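You operate a simulated robot arm through the tools that you are given. There is no shell and no other tool.

Carry out the task below with a simulated robot arm. There is one attempt and no reset: what you move stays moved.

## Task
Twist the red fringe bout to the count on the card.
Fine: seat its tab and clip it first; then unclip it and stand the tab back in its row. Set down upright: what you pick out.

The check looks at the end state, three seconds after you hand in, the way a careful person would. Anything else that was tipped, shoved, dropped, spilled or broken makes it a failure.

## Robot
A 7-joint arm with a two-finger parallel gripper, fixed in place. Base frame: the origin is on the floor under the middle of its stand, x ahead of it, y to its left, z up; the work surface is at about z = 78. Readings come in cm, rad, newtons and seconds.
It reaches about 124.7 cm from its shoulder. Its first joint turns from -2.304 to 2.304 rad. Payload 3.91 kg.
The tool frame sits at the grasp point between the pads (the TCP): z along the fingers, y along the line on which they close. The tips reach 3 cm beyond it. The gripper opens to 11 cm. The fingers are 2 cm wide and 1 cm thick; the gripper's body (4.8 by 11.2 cm) begins 5.5 cm behind the TCP.
Orientation is that of the tool frame in the base frame, as a unit quaternion [x, y, z, w]. With the fingers straight down and closing along the base's y, the tool's x points along the base's -x, its y along +y and its z along -z.

## Interface
- The arm moves only by the tool arm_command. Its argument "moves" is a list of rows, each a list of 6 numbers: the shift along the tool's x, y, z in cm, then the turn, a rotation vector about the tool's x, y, z in rad. In form: [[x, y, z, rx, ry, rz], ...]. A call has 1 to 20 rows; each row shifts and turns the commanded pose from where the row before left it, along the tool's axes as they then stand. "gripper" is the finger opening in cm, from 0 to 11, set as the call begins (left out, the last holds). A row lasts 0.2 s, in which the tool goes at most 5 cm and 0.15 rad; a call with a longer step from one row to the next is refused whole, and so is a gripper value outside its range. A pose out of reach is approached as far as the arm can. The call stops where the force on the tool passes 90 N (or 10 N more than at its start, if that is more) or the arm is blocked; 0.2 s more then pass. The fingers move at their own pace (about 10.8 cm/s each) and stop on an object; they squeeze with about 33 N. The grip force told is the motor's: it shows also when the fingers shut on nothing. Time passes only in rows, and 0.2 s behind the last, so rows that do not move let the fingers close. It gives the time, the measured TCP pose, the force on the tool (base axes), the opening and the grip force at its end, in the units of the frame above (readings bear some noise), with the torque about the TCP (base axes, N m) and any sound that the robot's microphone picked up.
- Cameras (640 x 400 px; columns grow to the right, rows downward): "scene" is fixed at [4.07, 65.61, 155.25]; the picture's right is [-0.50, -0.86, 0.00], its down [-0.53, 0.31, -0.79] and it looks along [0.69, -0.40, -0.61] (base axes); focal length 350 px, centre (320, 200). "wrist" rides on the gripper at [7.2, 1.7, -10.3] in the tool frame; the picture's right is [-0.23, 0.97, 0.00], its down [-0.76, -0.18, -0.62] and it looks along [-0.61, -0.14, 0.78] (tool axes); focal length 222 px, centre (320, 200). There is no depth. A picture from a camera that has moved, and an enlarged one, comes with that camera's place and axes in the base frame and with its lens. The place of the scene camera against the robot may be out by one fixed shift of up to 2.5 cm in any direction.
- grab_frame(camera): a new picture of that camera. No time passes.
- zoom(camera, box): a new picture of the part [left, top, right, bottom] of that camera's present view, enlarged. No time passes.
- finish_job(): hands the job in; it is judged then, once.

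Nothing tells you positions but the pictures and the camera data. Unless the task says otherwise, let go and move clear before handing in.

The tools are called after "Call:" as a command line: name --pt "numbers of a row" for each row, then --argument value for the rest, lists and objects as JSON in quotes. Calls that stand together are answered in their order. arm_command: Moves the arm, as the interface text tells. Its arguments: {"type":"object","properties":{"moves":{"type":"array","items":{"type":"array","items":{"type":"number"}}},"gripper":{"type":"number"}},"required":["moves"]} The other tools are called the same way: grab_frame (camera) takes a picture; zoom (camera, box) takes an enlarged picture of a part of a camera's view; finish_job () hands the job in.

At the start:

```text
time: 0.0
tcp_pos: [59.63, 43.93, 115.01]
tool_rot: [0.0, 1.0, -0.001, 0.0]
force: [-0.2, 0.3, -0.5]
moment: [0.01, 0.0, -0.03]
width: 11.0
finger_force: 0.0
```

scene: 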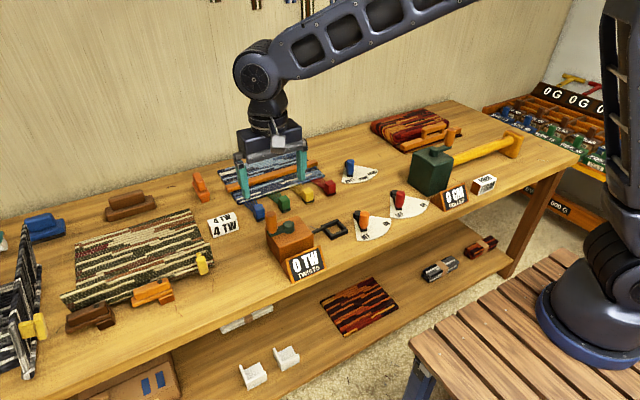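
wrist: 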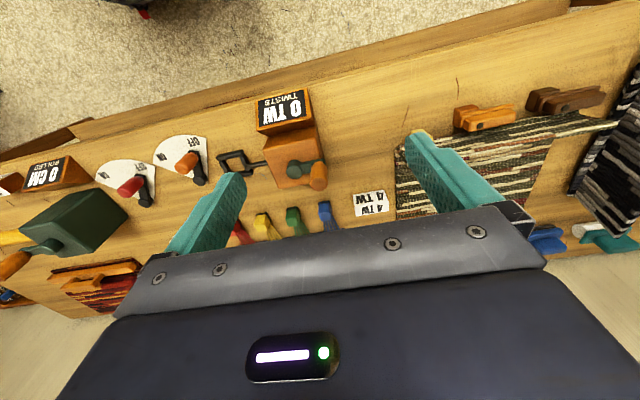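

I see a workbench with rugs, fringe tabs (red, yellow, green, blue), a twister box reading "0 TW", a card reading "4 TW", and several levers. I'll look closer before moving anything.

Call:
zoom --camera "scene" --box '[220, 140, 380, 240]'

Call:
zoom --camera "scene" --box '[240, 190, 400, 290]'

Call:
zoom --camera "scene" --box '[340, 110, 540, 235]'

Call:
zoom --camera "wrist" --box '[220, 80, 400, 240]'

Call:
zoom --camera "scene" --box '[40, 160, 240, 285]'

```text
4.00 times, centred on (300, 190) of scene
camera zoom: at [4.07, 65.61, 155.25], right [-0.5, -0.86, 0.0], down [-0.53, 0.31, -0.79], along [0.69, -0.4, -0.61], focal length 1401 px, centre (400, 240)
```

zoom: 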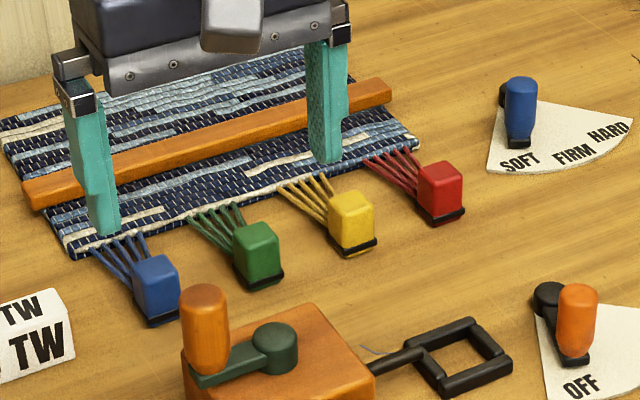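

```text
4.00 times, centred on (320, 240) of scene
camera zoom: at [4.07, 65.61, 155.25], right [-0.5, -0.86, 0.0], down [-0.53, 0.31, -0.79], along [0.69, -0.4, -0.61], focal length 1401 px, centre (320, 40)
```

zoom: 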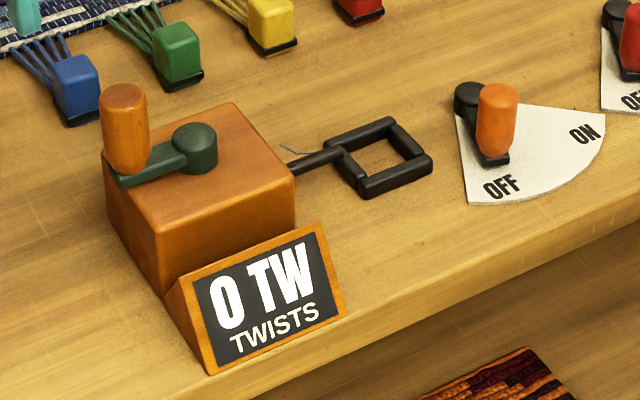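

```text
3.20 times, centred on (440, 172) of scene
camera zoom: at [4.07, 65.61, 155.25], right [-0.5, -0.86, 0.0], down [-0.53, 0.31, -0.79], along [0.69, -0.4, -0.61], focal length 1121 px, centre (-64, 288)
```

zoom: 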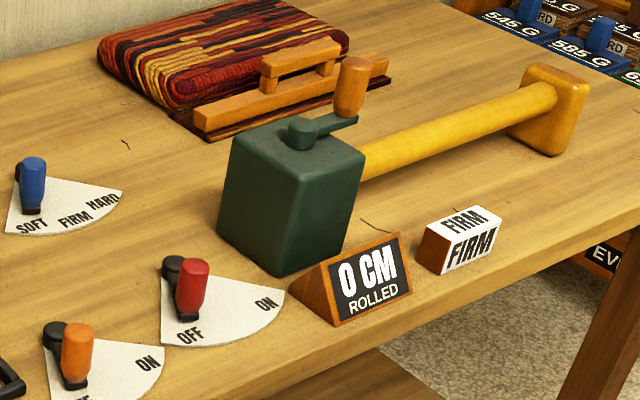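

```text
2.50 times, centred on (310, 160) of wrist
camera zoom: at [52.32, 45.57, 125.29], right [0.23, 0.97, 0.0], down [0.76, -0.18, 0.62], along [0.61, -0.14, -0.78], focal length 555 px, centre (345, 300)
```

zoom: 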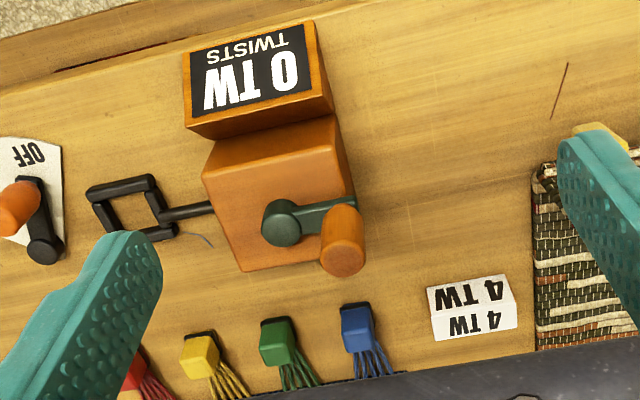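

```text
3.20 times, centred on (140, 222) of scene
camera zoom: at [4.07, 65.61, 155.25], right [-0.5, -0.86, 0.0], down [-0.53, 0.31, -0.79], along [0.69, -0.4, -0.61], focal length 1121 px, centre (896, 128)
```

zoom: 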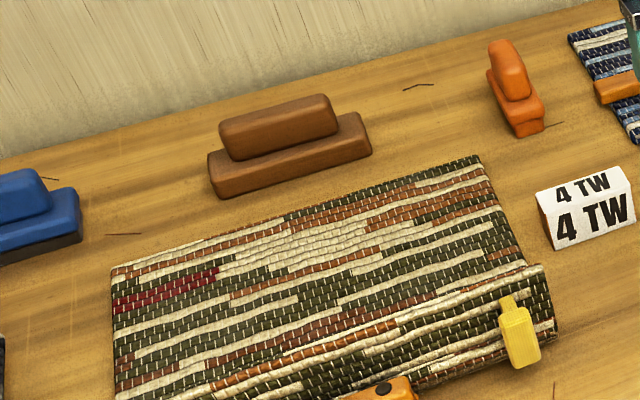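

The card reads "4 TW", and the twister box reads "0 TW". It has a crank on top and a black frame at its side, and the red tab is the fourth in the row in front of the blue rug. I'll fly the gripper at height over the bench to see the frame, levers and tabs from closer.

Call:
arm_command --pt "0 -5 0 0 0 0" --pt "0 -5 0 0 0 0" --pt "0 -5 0 0 0 0" --pt "0 -5 0 0 0 0" --pt "0 -3 0 0 0 0" --pt "0 0 0 0 0 0"

Call:
grab_frame --camera "wrist"

Call:
grab_frame --camera "scene"

```text
time: 1.4
tcp_pos: [59.57, 20.79, 115.0]
tool_rot: [-0.001, 1.0, 0.001, 0.0]
force: [0.3, 0.2, -0.6]
moment: [0.0, 0.0, -0.01]
width: 11.0
finger_force: 0.0
```

```text
taken
camera wrist: at [52.3, 22.51, 125.22], right [0.23, 0.97, 0.0], down [0.76, -0.18, 0.62], along [0.61, -0.14, -0.78], focal length 222 px, centre (320, 200)
```

wrist: 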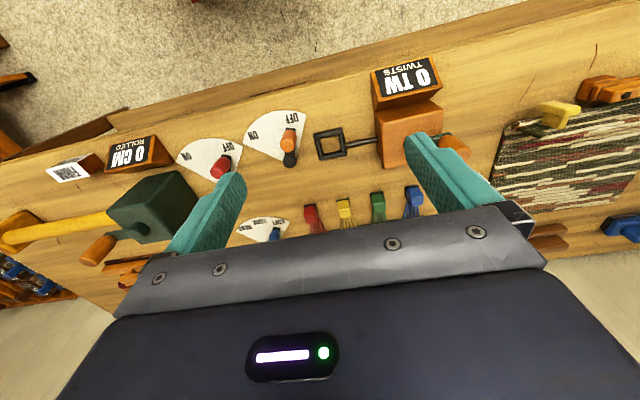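

```text
taken
```

scene: 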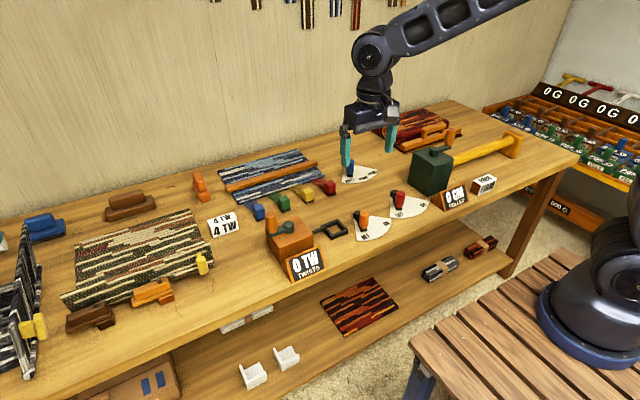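

Call:
zoom --camera "wrist" --box '[230, 90, 390, 190]'

Call:
zoom --camera "wrist" --box '[290, 170, 450, 240]'

Call:
zoom --camera "scene" --box '[220, 140, 350, 230]'

Call:
zoom --camera "scene" --box '[300, 180, 430, 260]'

Call:
zoom --camera "scene" --box '[0, 190, 240, 340]'

Call:
zoom --camera "scene" --box '[200, 270, 420, 400]'

```text
4.00 times, centred on (310, 140) of wrist
camera zoom: at [52.3, 22.51, 125.22], right [0.23, 0.97, 0.0], down [0.76, -0.18, 0.62], along [0.61, -0.14, -0.78], focal length 888 px, centre (360, 440)
```

zoom: 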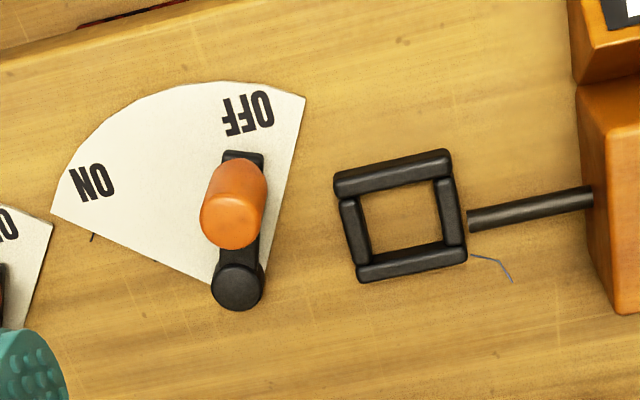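

```text
4.00 times, centred on (370, 205) of wrist
camera zoom: at [52.3, 22.51, 125.22], right [0.23, 0.97, 0.0], down [0.76, -0.18, 0.62], along [0.61, -0.14, -0.78], focal length 888 px, centre (120, 180)
```

zoom: 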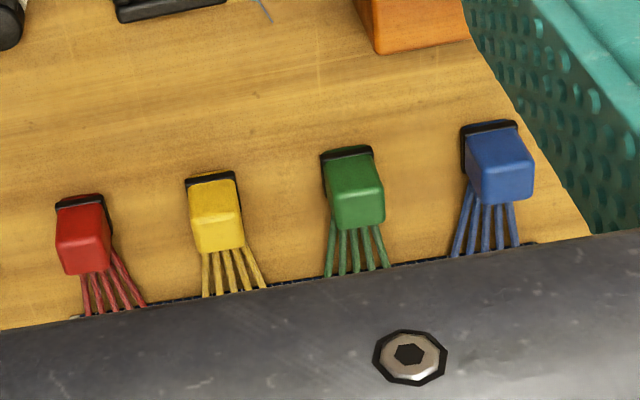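

```text
4.44 times, centred on (285, 185) of scene
camera zoom: at [4.07, 65.61, 155.25], right [-0.5, -0.86, 0.0], down [-0.53, 0.31, -0.79], along [0.69, -0.4, -0.61], focal length 1557 px, centre (476, 267)
```

zoom: 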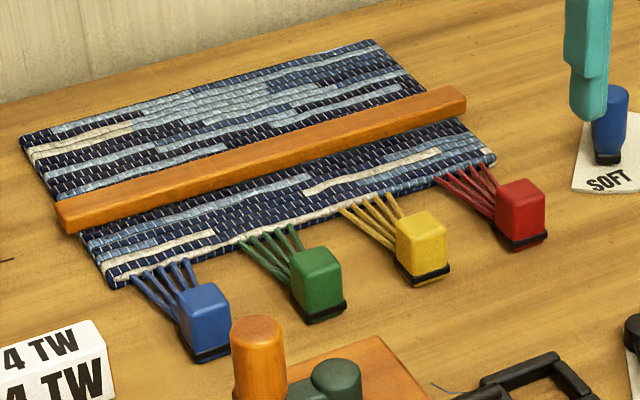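

```text
4.92 times, centred on (365, 220) of scene
camera zoom: at [4.07, 65.61, 155.25], right [-0.5, -0.86, 0.0], down [-0.53, 0.31, -0.79], along [0.69, -0.4, -0.61], focal length 1724 px, centre (98, 102)
```

zoom: 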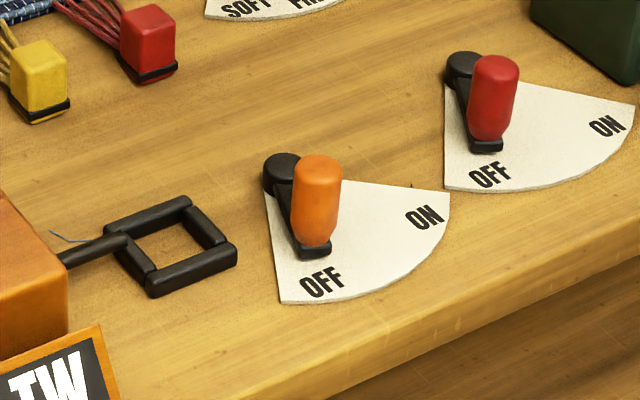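

```text
2.67 times, centred on (120, 265) of scene
camera zoom: at [4.07, 65.61, 155.25], right [-0.5, -0.86, 0.0], down [-0.53, 0.31, -0.79], along [0.69, -0.4, -0.61], focal length 934 px, centre (853, 27)
```

zoom: 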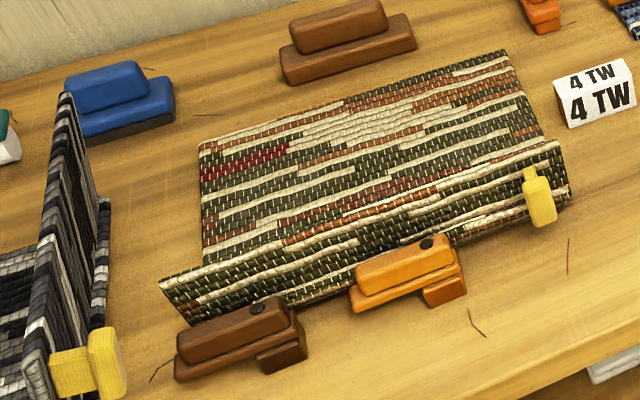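

```text
2.91 times, centred on (310, 335) of scene
camera zoom: at [4.07, 65.61, 155.25], right [-0.5, -0.86, 0.0], down [-0.53, 0.31, -0.79], along [0.69, -0.4, -0.61], focal length 1019 px, centre (349, -193)
```

zoom: 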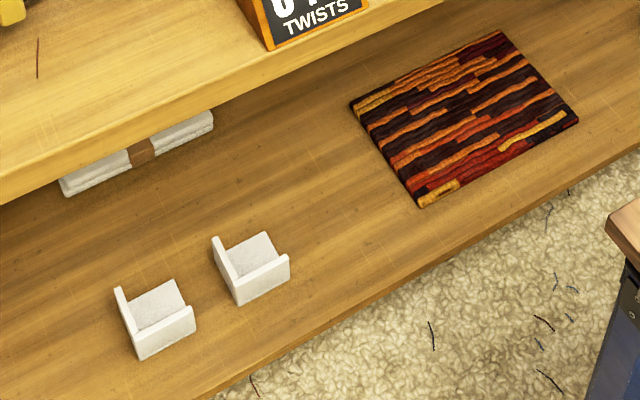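

The twister's black frame, the hole about 4.6 cm square, sits near (73, 20), and the orange OFF/ON lever beside it looks like its clip. The red tab is near (91.5, 10.8). I'll descend a little to get a closer look at the frame and lever.

Call:
arm_command --pt "-2.1 -0.2 4.2 0 0 0" --pt "-2.1 -0.2 4.2 0 0 0" --pt "-2.1 -0.2 4.2 0 0 0" --pt "-2.1 -0.2 4.2 0 0 0" --pt "0 0 0 0 0 0"

Call:
grab_frame --camera "wrist"

Call:
zoom --camera "wrist" --box '[200, 60, 440, 210]'

Call:
zoom --camera "scene" --box '[240, 140, 440, 265]'

```text
time: 2.6
tcp_pos: [68.01, 19.97, 98.2]
tool_rot: [0.0, 1.0, 0.0, 0.0]
force: [0.5, 0.5, 0.9]
moment: [-0.01, -0.01, 0.01]
width: 10.99
finger_force: 0.0
```

```text
taken
camera wrist: at [60.75, 21.68, 108.54], right [0.23, 0.97, 0.0], down [0.76, -0.18, 0.62], along [0.61, -0.14, -0.78], focal length 222 px, centre (320, 200)
```

wrist: 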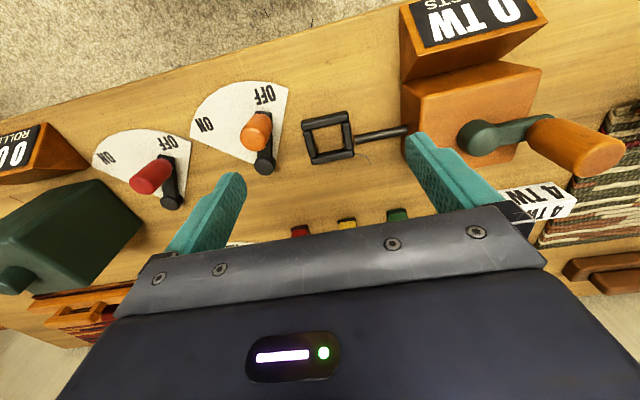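

```text
2.67 times, centred on (320, 135) of wrist
camera zoom: at [60.75, 21.68, 108.54], right [0.23, 0.97, 0.0], down [0.76, -0.18, 0.62], along [0.61, -0.14, -0.78], focal length 592 px, centre (320, 373)
```

zoom: 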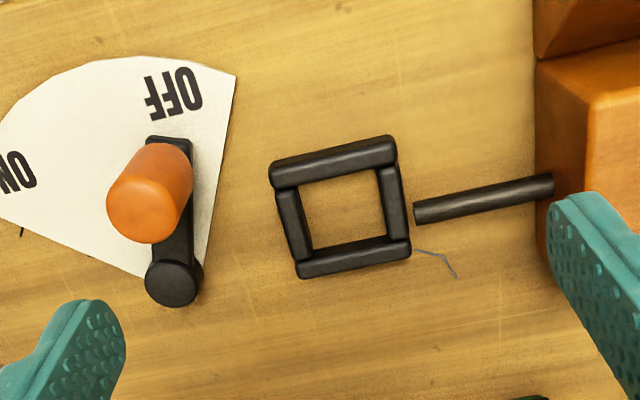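

```text
3.20 times, centred on (340, 202) of scene
camera zoom: at [4.07, 65.61, 155.25], right [-0.5, -0.86, 0.0], down [-0.53, 0.31, -0.79], along [0.69, -0.4, -0.61], focal length 1121 px, centre (256, 192)
```

zoom: 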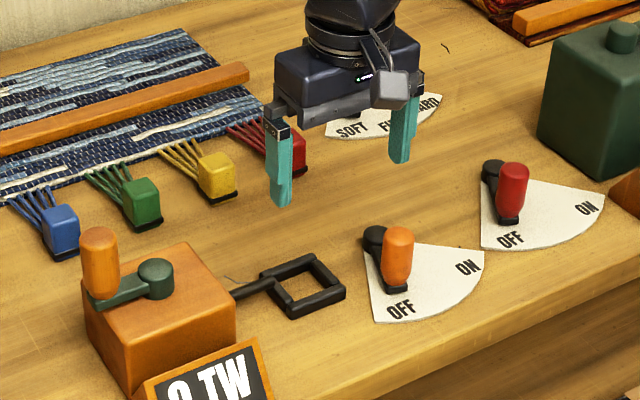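

The frame is centred at about (73.0, 20.0), lies low on the table, and has a rod coming in above it from the twister box. Next I'll look closely at the red tab, staying well above everything.

Call:
arm_command --pt "-3 -3 0 0 0 0" --pt "-3 -3 0 0 0 0" --pt "-3 -2.5 0 0 0 0" --pt "-3 -0.5 2 0 0 0" --pt "0 0 3 0 0 0" --pt "0 0 0 0 0 0"

Call:
grab_frame --camera "wrist"

Call:
zoom --camera "wrist" --box '[240, 120, 400, 220]'

Call:
zoom --camera "scene" --box '[270, 140, 370, 210]'

```text
time: 4.0
tcp_pos: [79.96, 11.07, 93.23]
tool_rot: [0.001, 1.0, -0.001, 0.0]
force: [-1.0, 0.8, 0.1]
moment: [0.02, -0.02, 0.0]
width: 10.99
finger_force: 0.1
```

```text
taken
camera wrist: at [72.73, 12.76, 103.56], right [0.23, 0.97, 0.0], down [0.76, -0.18, 0.62], along [0.61, -0.14, -0.78], focal length 222 px, centre (320, 200)
```

wrist: 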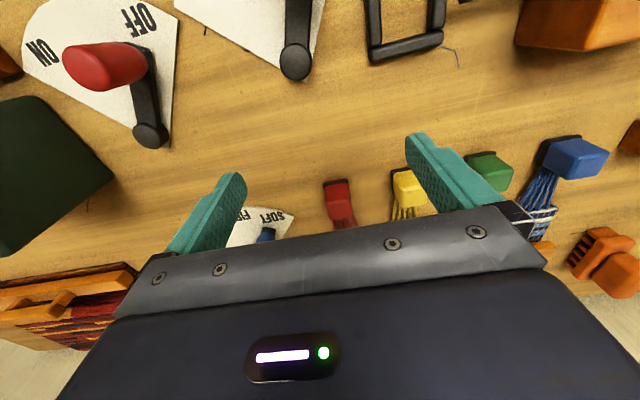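

```text
4.00 times, centred on (320, 170) of wrist
camera zoom: at [72.73, 12.76, 103.56], right [0.23, 0.97, 0.0], down [0.76, -0.18, 0.62], along [0.61, -0.14, -0.78], focal length 888 px, centre (320, 320)
```

zoom: 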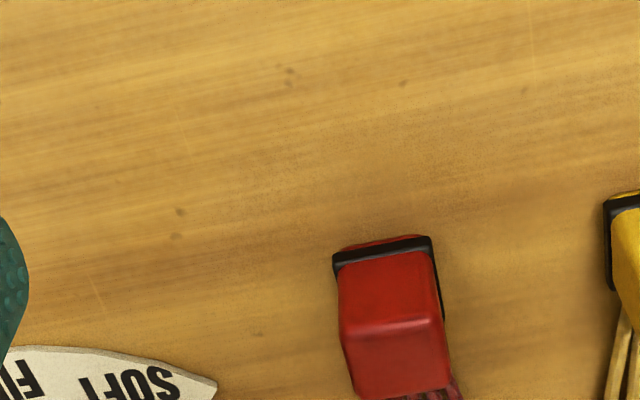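

```text
5.71 times, centred on (320, 175) of scene
camera zoom: at [4.07, 65.61, 155.25], right [-0.5, -0.86, 0.0], down [-0.53, 0.31, -0.79], along [0.69, -0.4, -0.61], focal length 2002 px, centre (320, 343)
```

zoom: 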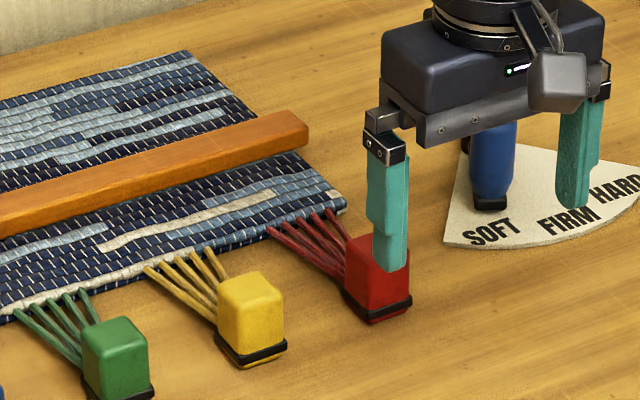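

The red tab measures about 3.1 cm square and 4.6 cm tall, centred near (91.2, 10.9), with its strings on the far side. I'll take one more close look at the frame to get its height and clearances, with the gripper partly closed to stay clear of the lever knob.

Call:
arm_command --pt "0 0 -3 0 0 0" --pt "4.5 2 0 0 0 0" --pt "4.5 2 0 0 0 0" --pt "4.5 2.5 0 0 0 0" --pt "0.5 2.5 2 0 0 0" --pt "0 0 4 0 0 0" --pt "0 0 0 0 0 0" --gripper 6

Call:
grab_frame --camera "wrist"

Call:
zoom --camera "wrist" --box '[230, 130, 430, 255]'

Call:
zoom --camera "scene" --box '[310, 190, 390, 250]'

```text
refused: row 4 steps farther than a row can; nothing moved
```

```text
taken
camera wrist: at [72.73, 12.76, 103.56], right [0.23, 0.97, 0.0], down [0.76, -0.18, 0.62], along [0.61, -0.14, -0.78], focal length 222 px, centre (320, 200)
```

wrist: 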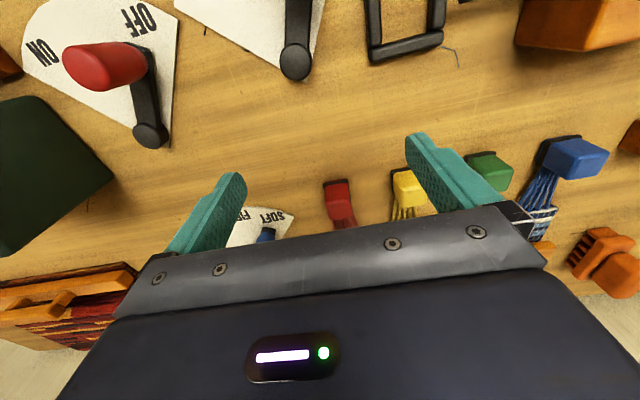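

```text
3.20 times, centred on (330, 192) of wrist
camera zoom: at [72.73, 12.76, 103.56], right [0.23, 0.97, 0.0], down [0.76, -0.18, 0.62], along [0.61, -0.14, -0.78], focal length 711 px, centre (288, 224)
```

zoom: 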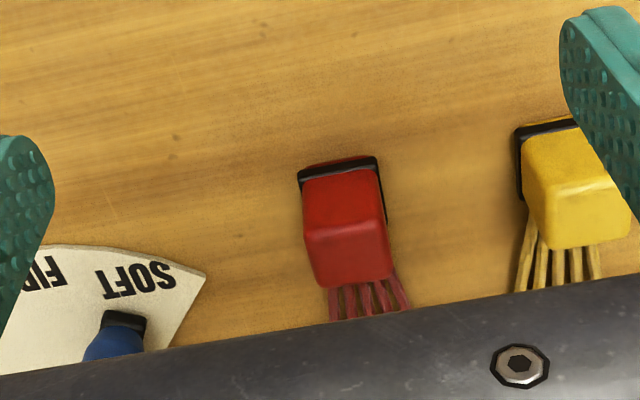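

```text
6.67 times, centred on (350, 220) of scene
camera zoom: at [4.07, 65.61, 155.25], right [-0.5, -0.86, 0.0], down [-0.53, 0.31, -0.79], along [0.69, -0.4, -0.61], focal length 2335 px, centre (120, 67)
```

zoom: 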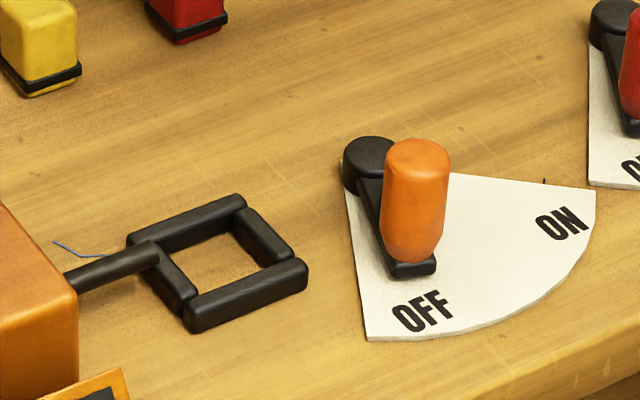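

That move was refused because one row was slightly too long, and nothing moved. I'll re-send it with shorter steps.

Call:
arm_command --pt "0 0 -3 0 0 0" --pt "4 2 0 0 0 0" --pt "4 2 0 0 0 0" --pt "4 2.5 0 0 0 0" --pt "2 2.5 2 0 0 0" --pt "0 0 4 0 0 0" --pt "0 0 0 0 0 0" --gripper 6

Call:
grab_frame --camera "wrist"

Call:
zoom --camera "wrist" --box '[230, 130, 430, 255]'

```text
time: 5.6
tcp_pos: [65.78, 20.04, 90.28]
tool_rot: [0.0, 1.0, 0.0, -0.001]
force: [0.0, 0.1, -0.2]
moment: [0.01, -0.01, 0.04]
width: 6.0
finger_force: 0.1
```

```text
taken
camera wrist: at [58.63, 21.71, 100.56], right [0.23, 0.97, 0.0], down [0.76, -0.18, 0.62], along [0.61, -0.14, -0.78], focal length 222 px, centre (320, 200)
```

wrist: 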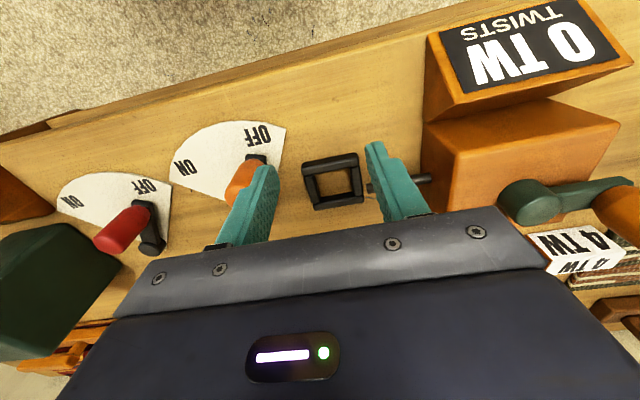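

```text
3.20 times, centred on (330, 192) of wrist
camera zoom: at [58.63, 21.71, 100.56], right [0.23, 0.97, 0.0], down [0.76, -0.18, 0.62], along [0.61, -0.14, -0.78], focal length 711 px, centre (288, 224)
```

zoom: 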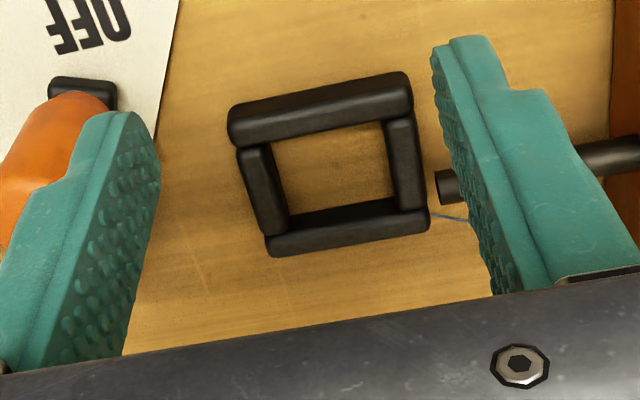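

The frame lies flat on the table with its hole about 4.15 cm wide, centred near (73.6, 19.9), and the rod end is at about y = 23.4. I'll take one nearly overhead view of the frame to fix its x position.

Call:
arm_command --pt "0 0 -3 0 0 0" --pt "-4.8 -0.3 0 0 0 0" --pt "-4.8 -0.3 0 0 0 0" --pt "-4.8 -0.3 0 0 0 0" --pt "0 0 0 0 0 0"

Call:
zoom --camera "wrist" --box '[220, 0, 420, 125]'

Call:
grab_frame --camera "wrist"

```text
time: 6.8
tcp_pos: [80.38, 19.28, 93.31]
tool_rot: [-0.001, 1.0, 0.0, 0.0]
force: [-0.5, 0.1, -0.3]
moment: [-0.02, 0.0, 0.02]
width: 5.98
finger_force: 0.1
```

```text
3.20 times, centred on (320, 62) of wrist
camera zoom: at [73.16, 20.95, 103.57], right [0.23, 0.97, 0.0], down [0.76, -0.18, 0.62], along [0.61, -0.14, -0.78], focal length 711 px, centre (320, 640)
```

zoom: 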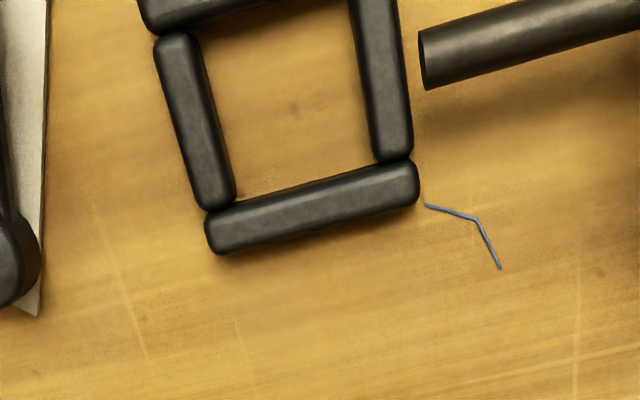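

```text
taken
camera wrist: at [73.16, 20.95, 103.57], right [0.23, 0.97, 0.0], down [0.76, -0.18, 0.62], along [0.61, -0.14, -0.78], focal length 222 px, centre (320, 200)
```

wrist: 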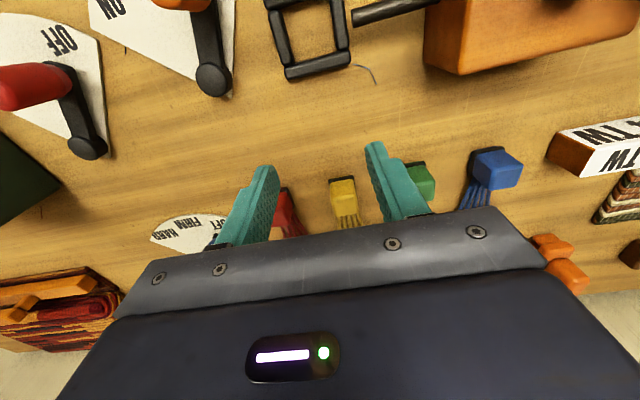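

The hole centre comes out at about (73.6, 19.85), with bar tops near z = 79.1 and the rod at z ≈ 80.8 starting at y ≈ 23.4. Now I'll move over the red tab at (91.2, 10.9) and descend with the fingers open 6 cm, stopping high enough that the tips will clear the frame bars later.

Call:
arm_command --pt "-3.6 -2.8 0 0 0 0" --pt "-3.6 -2.8 0 0 0 0" --pt "-3.6 -2.76 0 0 0 0" --pt "0 0 3 0 0 0" --pt "0 0 3 0 0 0" --pt "0 0 0 0 0 0" --gripper 6

Call:
grab_frame --camera "wrist"

Call:
zoom --camera "scene" --box '[270, 130, 370, 210]'

```text
time: 8.2
tcp_pos: [91.27, 10.81, 87.04]
tool_rot: [0.0, 1.0, 0.0, -0.001]
force: [0.4, 0.8, -0.4]
moment: [-0.04, 0.0, 0.03]
width: 6.0
finger_force: 0.0
```

```text
taken
camera wrist: at [84.0, 12.44, 97.43], right [0.23, 0.97, 0.0], down [0.76, -0.18, 0.62], along [0.61, -0.14, -0.78], focal length 222 px, centre (320, 200)
```

wrist: 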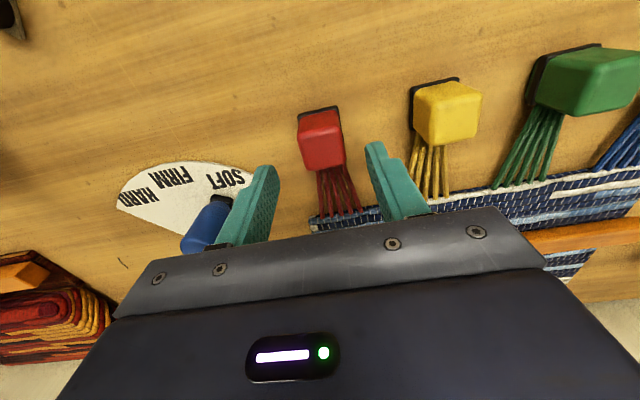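

```text
5.00 times, centred on (320, 170) of scene
camera zoom: at [4.07, 65.61, 155.25], right [-0.5, -0.86, 0.0], down [-0.53, 0.31, -0.79], along [0.69, -0.4, -0.61], focal length 1752 px, centre (320, 350)
```

zoom: 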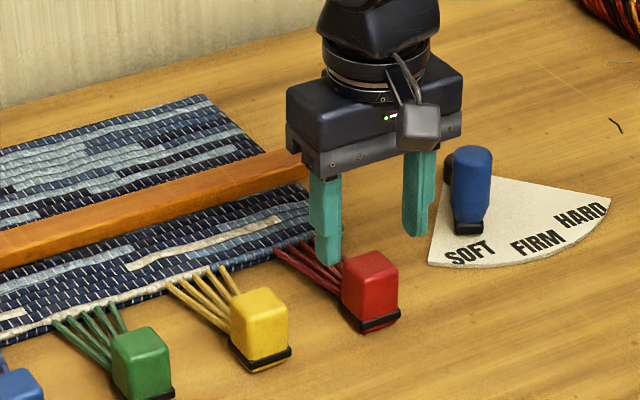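

The gripper is above the red tab with the tips just over its top. I'll zoom to check that it is centred before lowering.

Call:
zoom --camera "wrist" --box '[240, 90, 400, 190]'

```text
4.00 times, centred on (320, 140) of wrist
camera zoom: at [84.0, 12.44, 97.43], right [0.23, 0.97, 0.0], down [0.76, -0.18, 0.62], along [0.61, -0.14, -0.78], focal length 888 px, centre (320, 440)
```

zoom: 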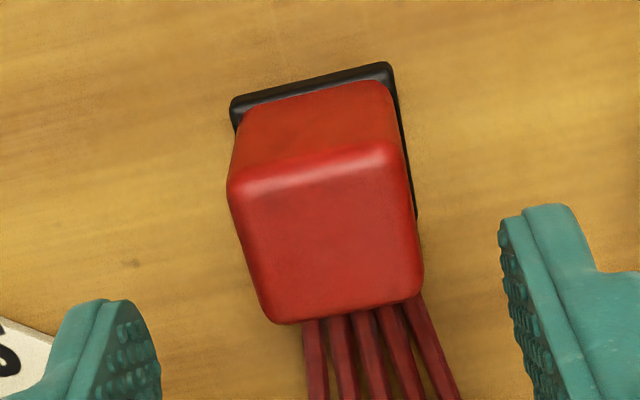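

The tab top is centred at about (91.2, 11.0), within 2 mm of the tool. I'll shift slightly, descend to z ≈ 82.7 and close on it.

Call:
arm_command --pt "0.05 0.17 1.5 0 0 0" --pt "0 0 1.5 0 0 0" --pt "0 0 1.35 0 0 0" --pt "0 0 0 0 0 0" --gripper 6

Call:
grab_frame --camera "wrist"

Call:
zoom --camera "scene" --box '[270, 130, 370, 210]'

```text
time: 9.2
tcp_pos: [91.09, 11.02, 82.76]
tool_rot: [0.0, 1.0, 0.001, 0.0]
force: [-0.1, -0.5, 0.2]
moment: [0.01, 0.0, -0.02]
width: 5.99
finger_force: 0.1
```

```text
taken
camera wrist: at [83.88, 12.63, 93.09], right [0.23, 0.97, 0.0], down [0.76, -0.18, 0.62], along [0.61, -0.14, -0.78], focal length 222 px, centre (320, 200)
```

wrist: 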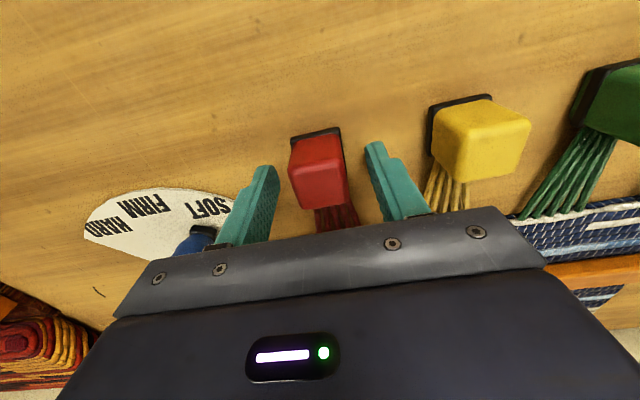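

```text
5.00 times, centred on (320, 170) of scene
camera zoom: at [4.07, 65.61, 155.25], right [-0.5, -0.86, 0.0], down [-0.53, 0.31, -0.79], along [0.69, -0.4, -0.61], focal length 1752 px, centre (320, 350)
```

zoom: 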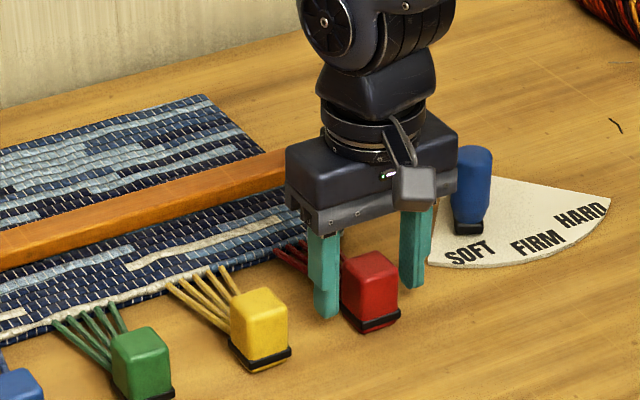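

The fingers straddle the red tab with clearance on both sides and no contact force. I'll close on it now.

Call:
arm_command --pt "0 0 0 0 0 0" --pt "0 0 0 0 0 0" --pt "0 0 0 0 0 0" --gripper 0

Call:
grab_frame --camera "wrist"

```text
time: 10.0
tcp_pos: [91.12, 10.84, 82.72]
tool_rot: [0.0, 1.0, 0.0, -0.001]
force: [0.1, 0.4, 0.3]
moment: [0.02, 0.01, -0.02]
width: 3.13
finger_force: 33.2
```

```text
taken
camera wrist: at [83.87, 12.63, 93.09], right [0.23, 0.97, 0.0], down [0.76, -0.18, 0.62], along [0.61, -0.14, -0.78], focal length 222 px, centre (320, 200)
```

wrist: 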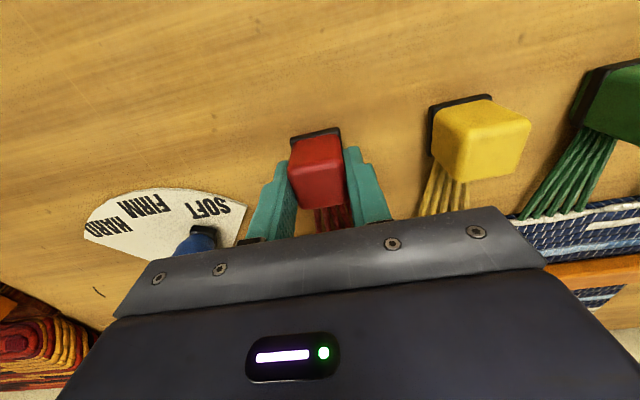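

The tab is gripped at 3.13 cm width. I'll lift it straight up in small steps and watch for any pull from the strings.

Call:
arm_command --pt "0 0 -1 0 0 0" --pt "0 0 -1.5 0 0 0" --pt "0 0 -1.5 0 0 0" --pt "0 0 0 0 0 0"

Call:
grab_frame --camera "wrist"

Call:
zoom --camera "scene" --box '[270, 130, 370, 210]'

```text
time: 11.0
tcp_pos: [91.15, 11.05, 86.89]
tool_rot: [0.0, 1.0, 0.0, 0.0]
force: [-0.6, 0.0, -0.9]
moment: [-0.03, -0.02, 0.0]
width: 3.12
finger_force: 32.6
```

```text
taken
camera wrist: at [83.85, 12.65, 97.15], right [0.23, 0.97, 0.0], down [0.76, -0.18, 0.62], along [0.61, -0.14, -0.78], focal length 222 px, centre (320, 200)
```

wrist: 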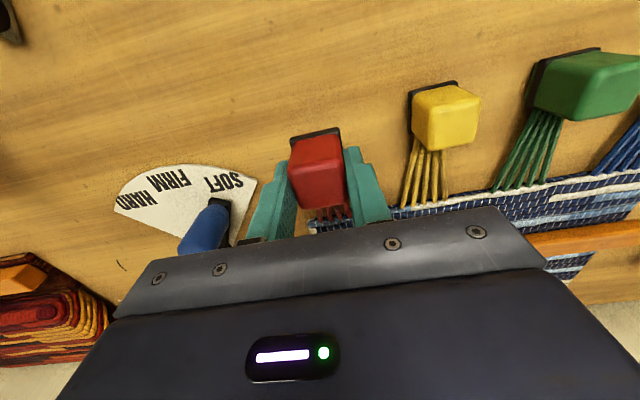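

```text
5.00 times, centred on (320, 170) of scene
camera zoom: at [4.07, 65.61, 155.25], right [-0.5, -0.86, 0.0], down [-0.53, 0.31, -0.79], along [0.69, -0.4, -0.61], focal length 1752 px, centre (320, 350)
```

zoom: 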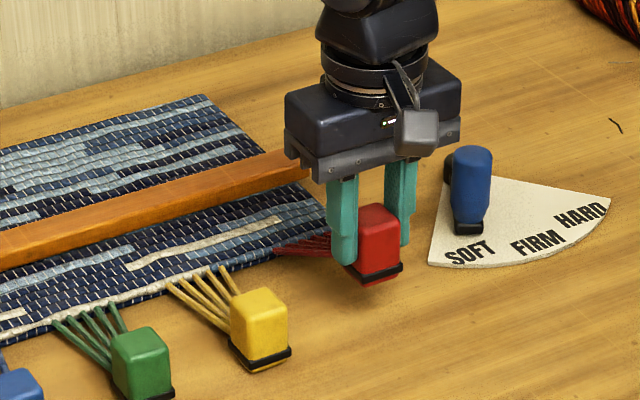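

The tab lifts freely, with the strings following and no notable force. Now I'll carry it at a safe height to above the frame at (73.6, 19.85).

Call:
arm_command --pt "0 0 -3 0 0 0" --pt "3 1.5 0 0 0 0" --pt "4 2 0 0 0 0" --pt "4 2 0 0 0 0" --pt "4 2 0 0 0 0" --pt "2.68 1.3 0 0 0 0" --pt "0 0 0 0 0 0" --pt "0 0 0 0 0 0"

Call:
grab_frame --camera "wrist"

Call:
zoom --camera "wrist" --box '[240, 110, 400, 210]'

Call:
zoom --camera "scene" --box '[260, 140, 420, 265]'

```text
time: 12.8
tcp_pos: [73.51, 19.69, 89.78]
tool_rot: [0.001, 1.0, 0.0, 0.0]
force: [0.0, 0.5, -1.3]
moment: [0.02, 0.03, 0.0]
width: 3.14
finger_force: 32.8
```

```text
taken
camera wrist: at [66.25, 21.42, 100.18], right [0.23, 0.97, 0.0], down [0.76, -0.18, 0.62], along [0.61, -0.14, -0.78], focal length 222 px, centre (320, 200)
```

wrist: 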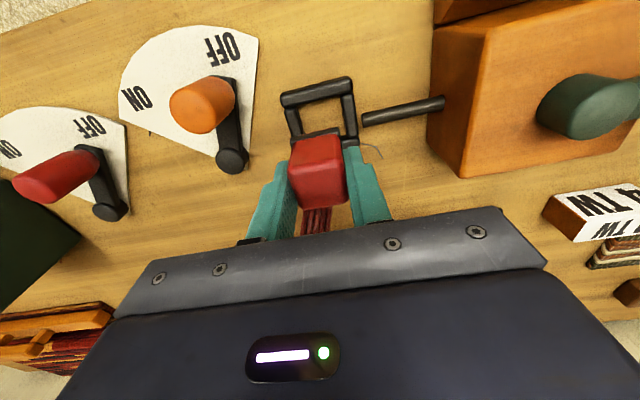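

```text
4.00 times, centred on (320, 160) of wrist
camera zoom: at [66.25, 21.42, 100.18], right [0.23, 0.97, 0.0], down [0.76, -0.18, 0.62], along [0.61, -0.14, -0.78], focal length 888 px, centre (320, 360)
```

zoom: 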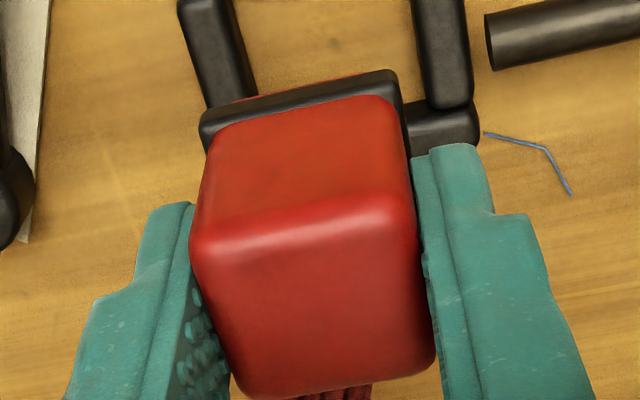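

```text
3.20 times, centred on (340, 202) of scene
camera zoom: at [4.07, 65.61, 155.25], right [-0.5, -0.86, 0.0], down [-0.53, 0.31, -0.79], along [0.69, -0.4, -0.61], focal length 1121 px, centre (256, 192)
```

zoom: 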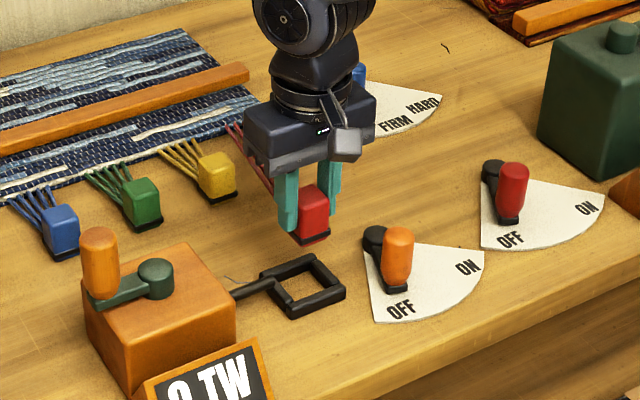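

The tab is hanging over the frame, about 1.5 mm off in y. I'll nudge it and lower it to just above the frame, then check the fit.

Call:
arm_command --pt "0 0.12 1.5 0 0 0" --pt "0 0 1.5 0 0 0" --pt "0 0 1.5 0 0 0" --pt "0 0 0 0 0 0"

Call:
zoom --camera "wrist" --box '[240, 110, 400, 210]'

Call:
zoom --camera "scene" --box '[300, 180, 380, 240]'

```text
time: 13.8
tcp_pos: [73.46, 19.97, 85.41]
tool_rot: [0.0, 1.0, 0.0, 0.0]
force: [-0.7, 0.4, -1.1]
moment: [-0.02, 0.01, 0.0]
width: 3.13
finger_force: 33.2
```

```text
4.00 times, centred on (320, 160) of wrist
camera zoom: at [66.23, 21.58, 95.64], right [0.23, 0.97, 0.0], down [0.76, -0.18, 0.62], along [0.61, -0.14, -0.78], focal length 888 px, centre (320, 360)
```

zoom: 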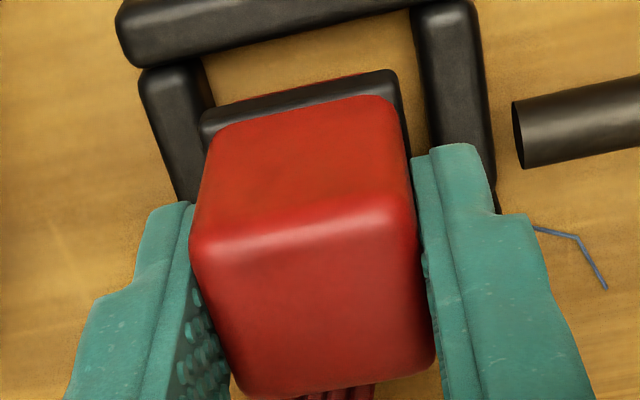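

```text
6.67 times, centred on (340, 210) of scene
camera zoom: at [4.07, 65.61, 155.25], right [-0.5, -0.86, 0.0], down [-0.53, 0.31, -0.79], along [0.69, -0.4, -0.61], focal length 2335 px, centre (187, 133)
```

zoom: 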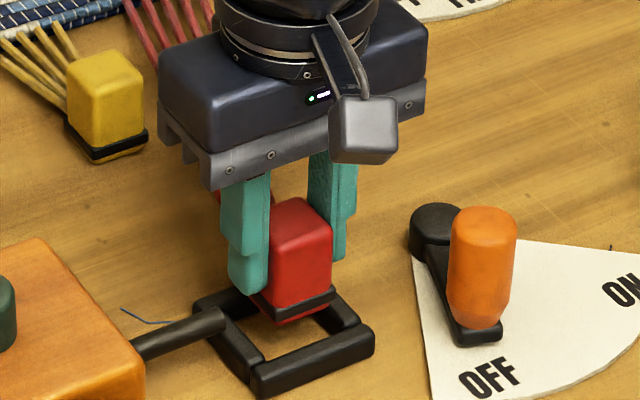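

The tab is lined up with the hole within a millimetre. I'll lower it 2.4 cm onto the table inside the frame, watching the force.

Call:
arm_command --pt "0.08 0 0.8 0 0 0" --pt "0 0 0.8 0 0 0" --pt "0 0 0.5 0 0 0" --pt "0 0 0.3 0 0 0" --pt "0 0 0 0 0 0"

Call:
zoom --camera "wrist" --box '[240, 110, 400, 210]'

Call:
zoom --camera "scene" --box '[300, 180, 380, 240]'

```text
time: 15.0
tcp_pos: [73.42, 20.04, 82.88]
tool_rot: [0.0, 1.0, -0.001, 0.0]
force: [0.1, -0.2, -0.7]
moment: [0.02, 0.0, 0.0]
width: 3.15
finger_force: 32.5
```

```text
4.00 times, centred on (320, 160) of wrist
camera zoom: at [66.16, 21.6, 93.27], right [0.23, 0.97, 0.0], down [0.76, -0.18, 0.62], along [0.61, -0.14, -0.78], focal length 888 px, centre (320, 360)
```

zoom: 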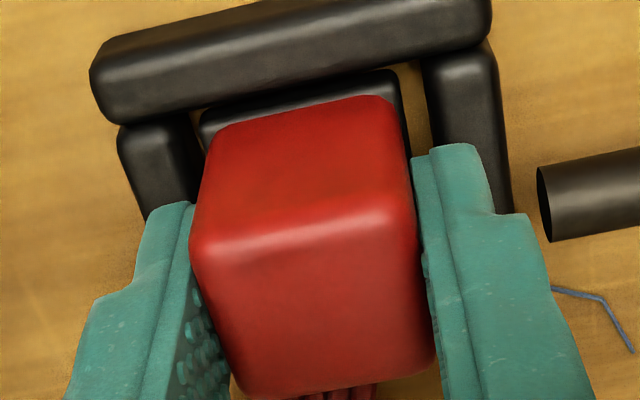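

```text
6.67 times, centred on (340, 210) of scene
camera zoom: at [4.07, 65.61, 155.25], right [-0.5, -0.86, 0.0], down [-0.53, 0.31, -0.79], along [0.69, -0.4, -0.61], focal length 2335 px, centre (187, 133)
```

zoom: 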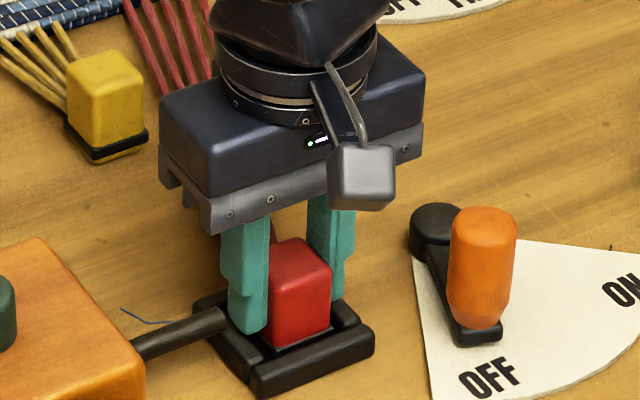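

The tab is inside the frame, a millimetre above the table. I'll lower the last bit and open just enough to release without the finger touching the rod.

Call:
arm_command --pt "0 0 0.12 0 0 0" --pt "0 0 0 0 0 0"

Call:
arm_command --pt "0 0 0 0 0 0" --pt "0 0 0 0 0 0" --gripper 4.3

Call:
zoom --camera "wrist" --box '[240, 110, 400, 210]'

```text
time: 15.6
tcp_pos: [73.37, 20.05, 82.93]
tool_rot: [0.0, 1.0, 0.0, 0.0]
force: [-0.5, 0.0, -1.4]
moment: [0.03, 0.0, 0.0]
width: 3.15
finger_force: 33.4
```

```text
time: 16.2
tcp_pos: [73.33, 19.88, 82.83]
tool_rot: [0.0, 1.0, 0.0, 0.0]
force: [-0.1, -0.3, 0.0]
moment: [-0.03, 0.03, 0.04]
width: 4.3
finger_force: 0.1
```

```text
4.00 times, centred on (320, 160) of wrist
camera zoom: at [66.14, 21.6, 93.14], right [0.23, 0.97, 0.0], down [0.76, -0.18, 0.62], along [0.61, -0.14, -0.78], focal length 888 px, centre (320, 360)
```

zoom: 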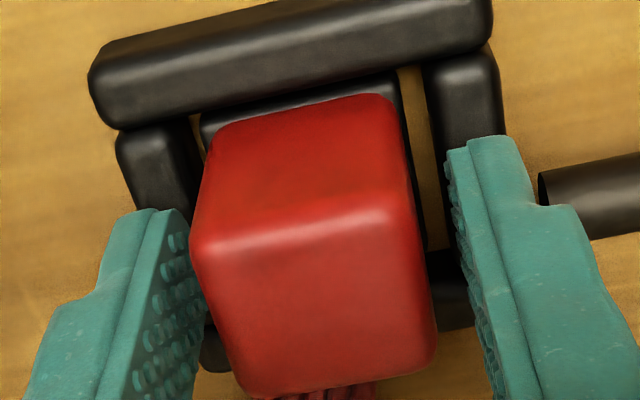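

The tab stands upright in the frame and the fingers are clear of it. I'll raise straight up and look.

Call:
arm_command --pt "0 0 -1 0 0 0" --pt "0 0 -2 0 0 0" --pt "0 0 -4 0 0 0" --pt "0 0 -5 0 0 0" --pt "4 0 -2 0 0 0" --pt "0 0 0 0 0 0"

Call:
grab_frame --camera "wrist"

Call:
zoom --camera "scene" --box '[220, 140, 420, 290]'

Call:
zoom --camera "wrist" --box '[180, 60, 420, 210]'

```text
time: 17.6
tcp_pos: [69.45, 19.85, 96.75]
tool_rot: [0.0, 1.0, 0.0, 0.0]
force: [0.4, 0.1, -0.4]
moment: [-0.03, -0.02, 0.02]
width: 4.3
finger_force: 0.0
```

```text
taken
camera wrist: at [62.14, 21.48, 107.07], right [0.23, 0.97, 0.0], down [0.76, -0.18, 0.62], along [0.61, -0.14, -0.78], focal length 222 px, centre (320, 200)
```

wrist: 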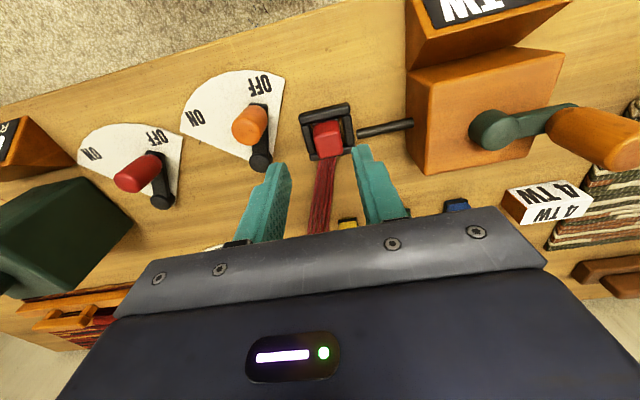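

```text
2.67 times, centred on (320, 215) of scene
camera zoom: at [4.07, 65.61, 155.25], right [-0.5, -0.86, 0.0], down [-0.53, 0.31, -0.79], along [0.69, -0.4, -0.61], focal length 934 px, centre (320, 160)
```

zoom: 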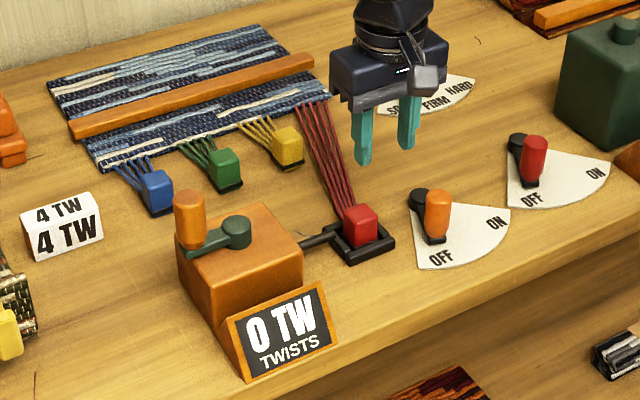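

```text
2.67 times, centred on (300, 135) of wrist
camera zoom: at [62.14, 21.48, 107.07], right [0.23, 0.97, 0.0], down [0.76, -0.18, 0.62], along [0.61, -0.14, -0.78], focal length 592 px, centre (373, 373)
```

zoom: 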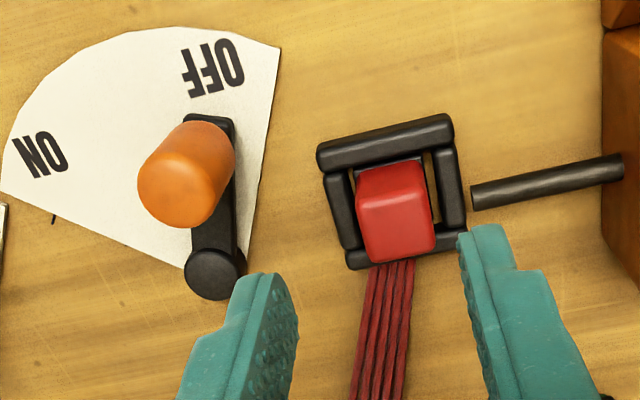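

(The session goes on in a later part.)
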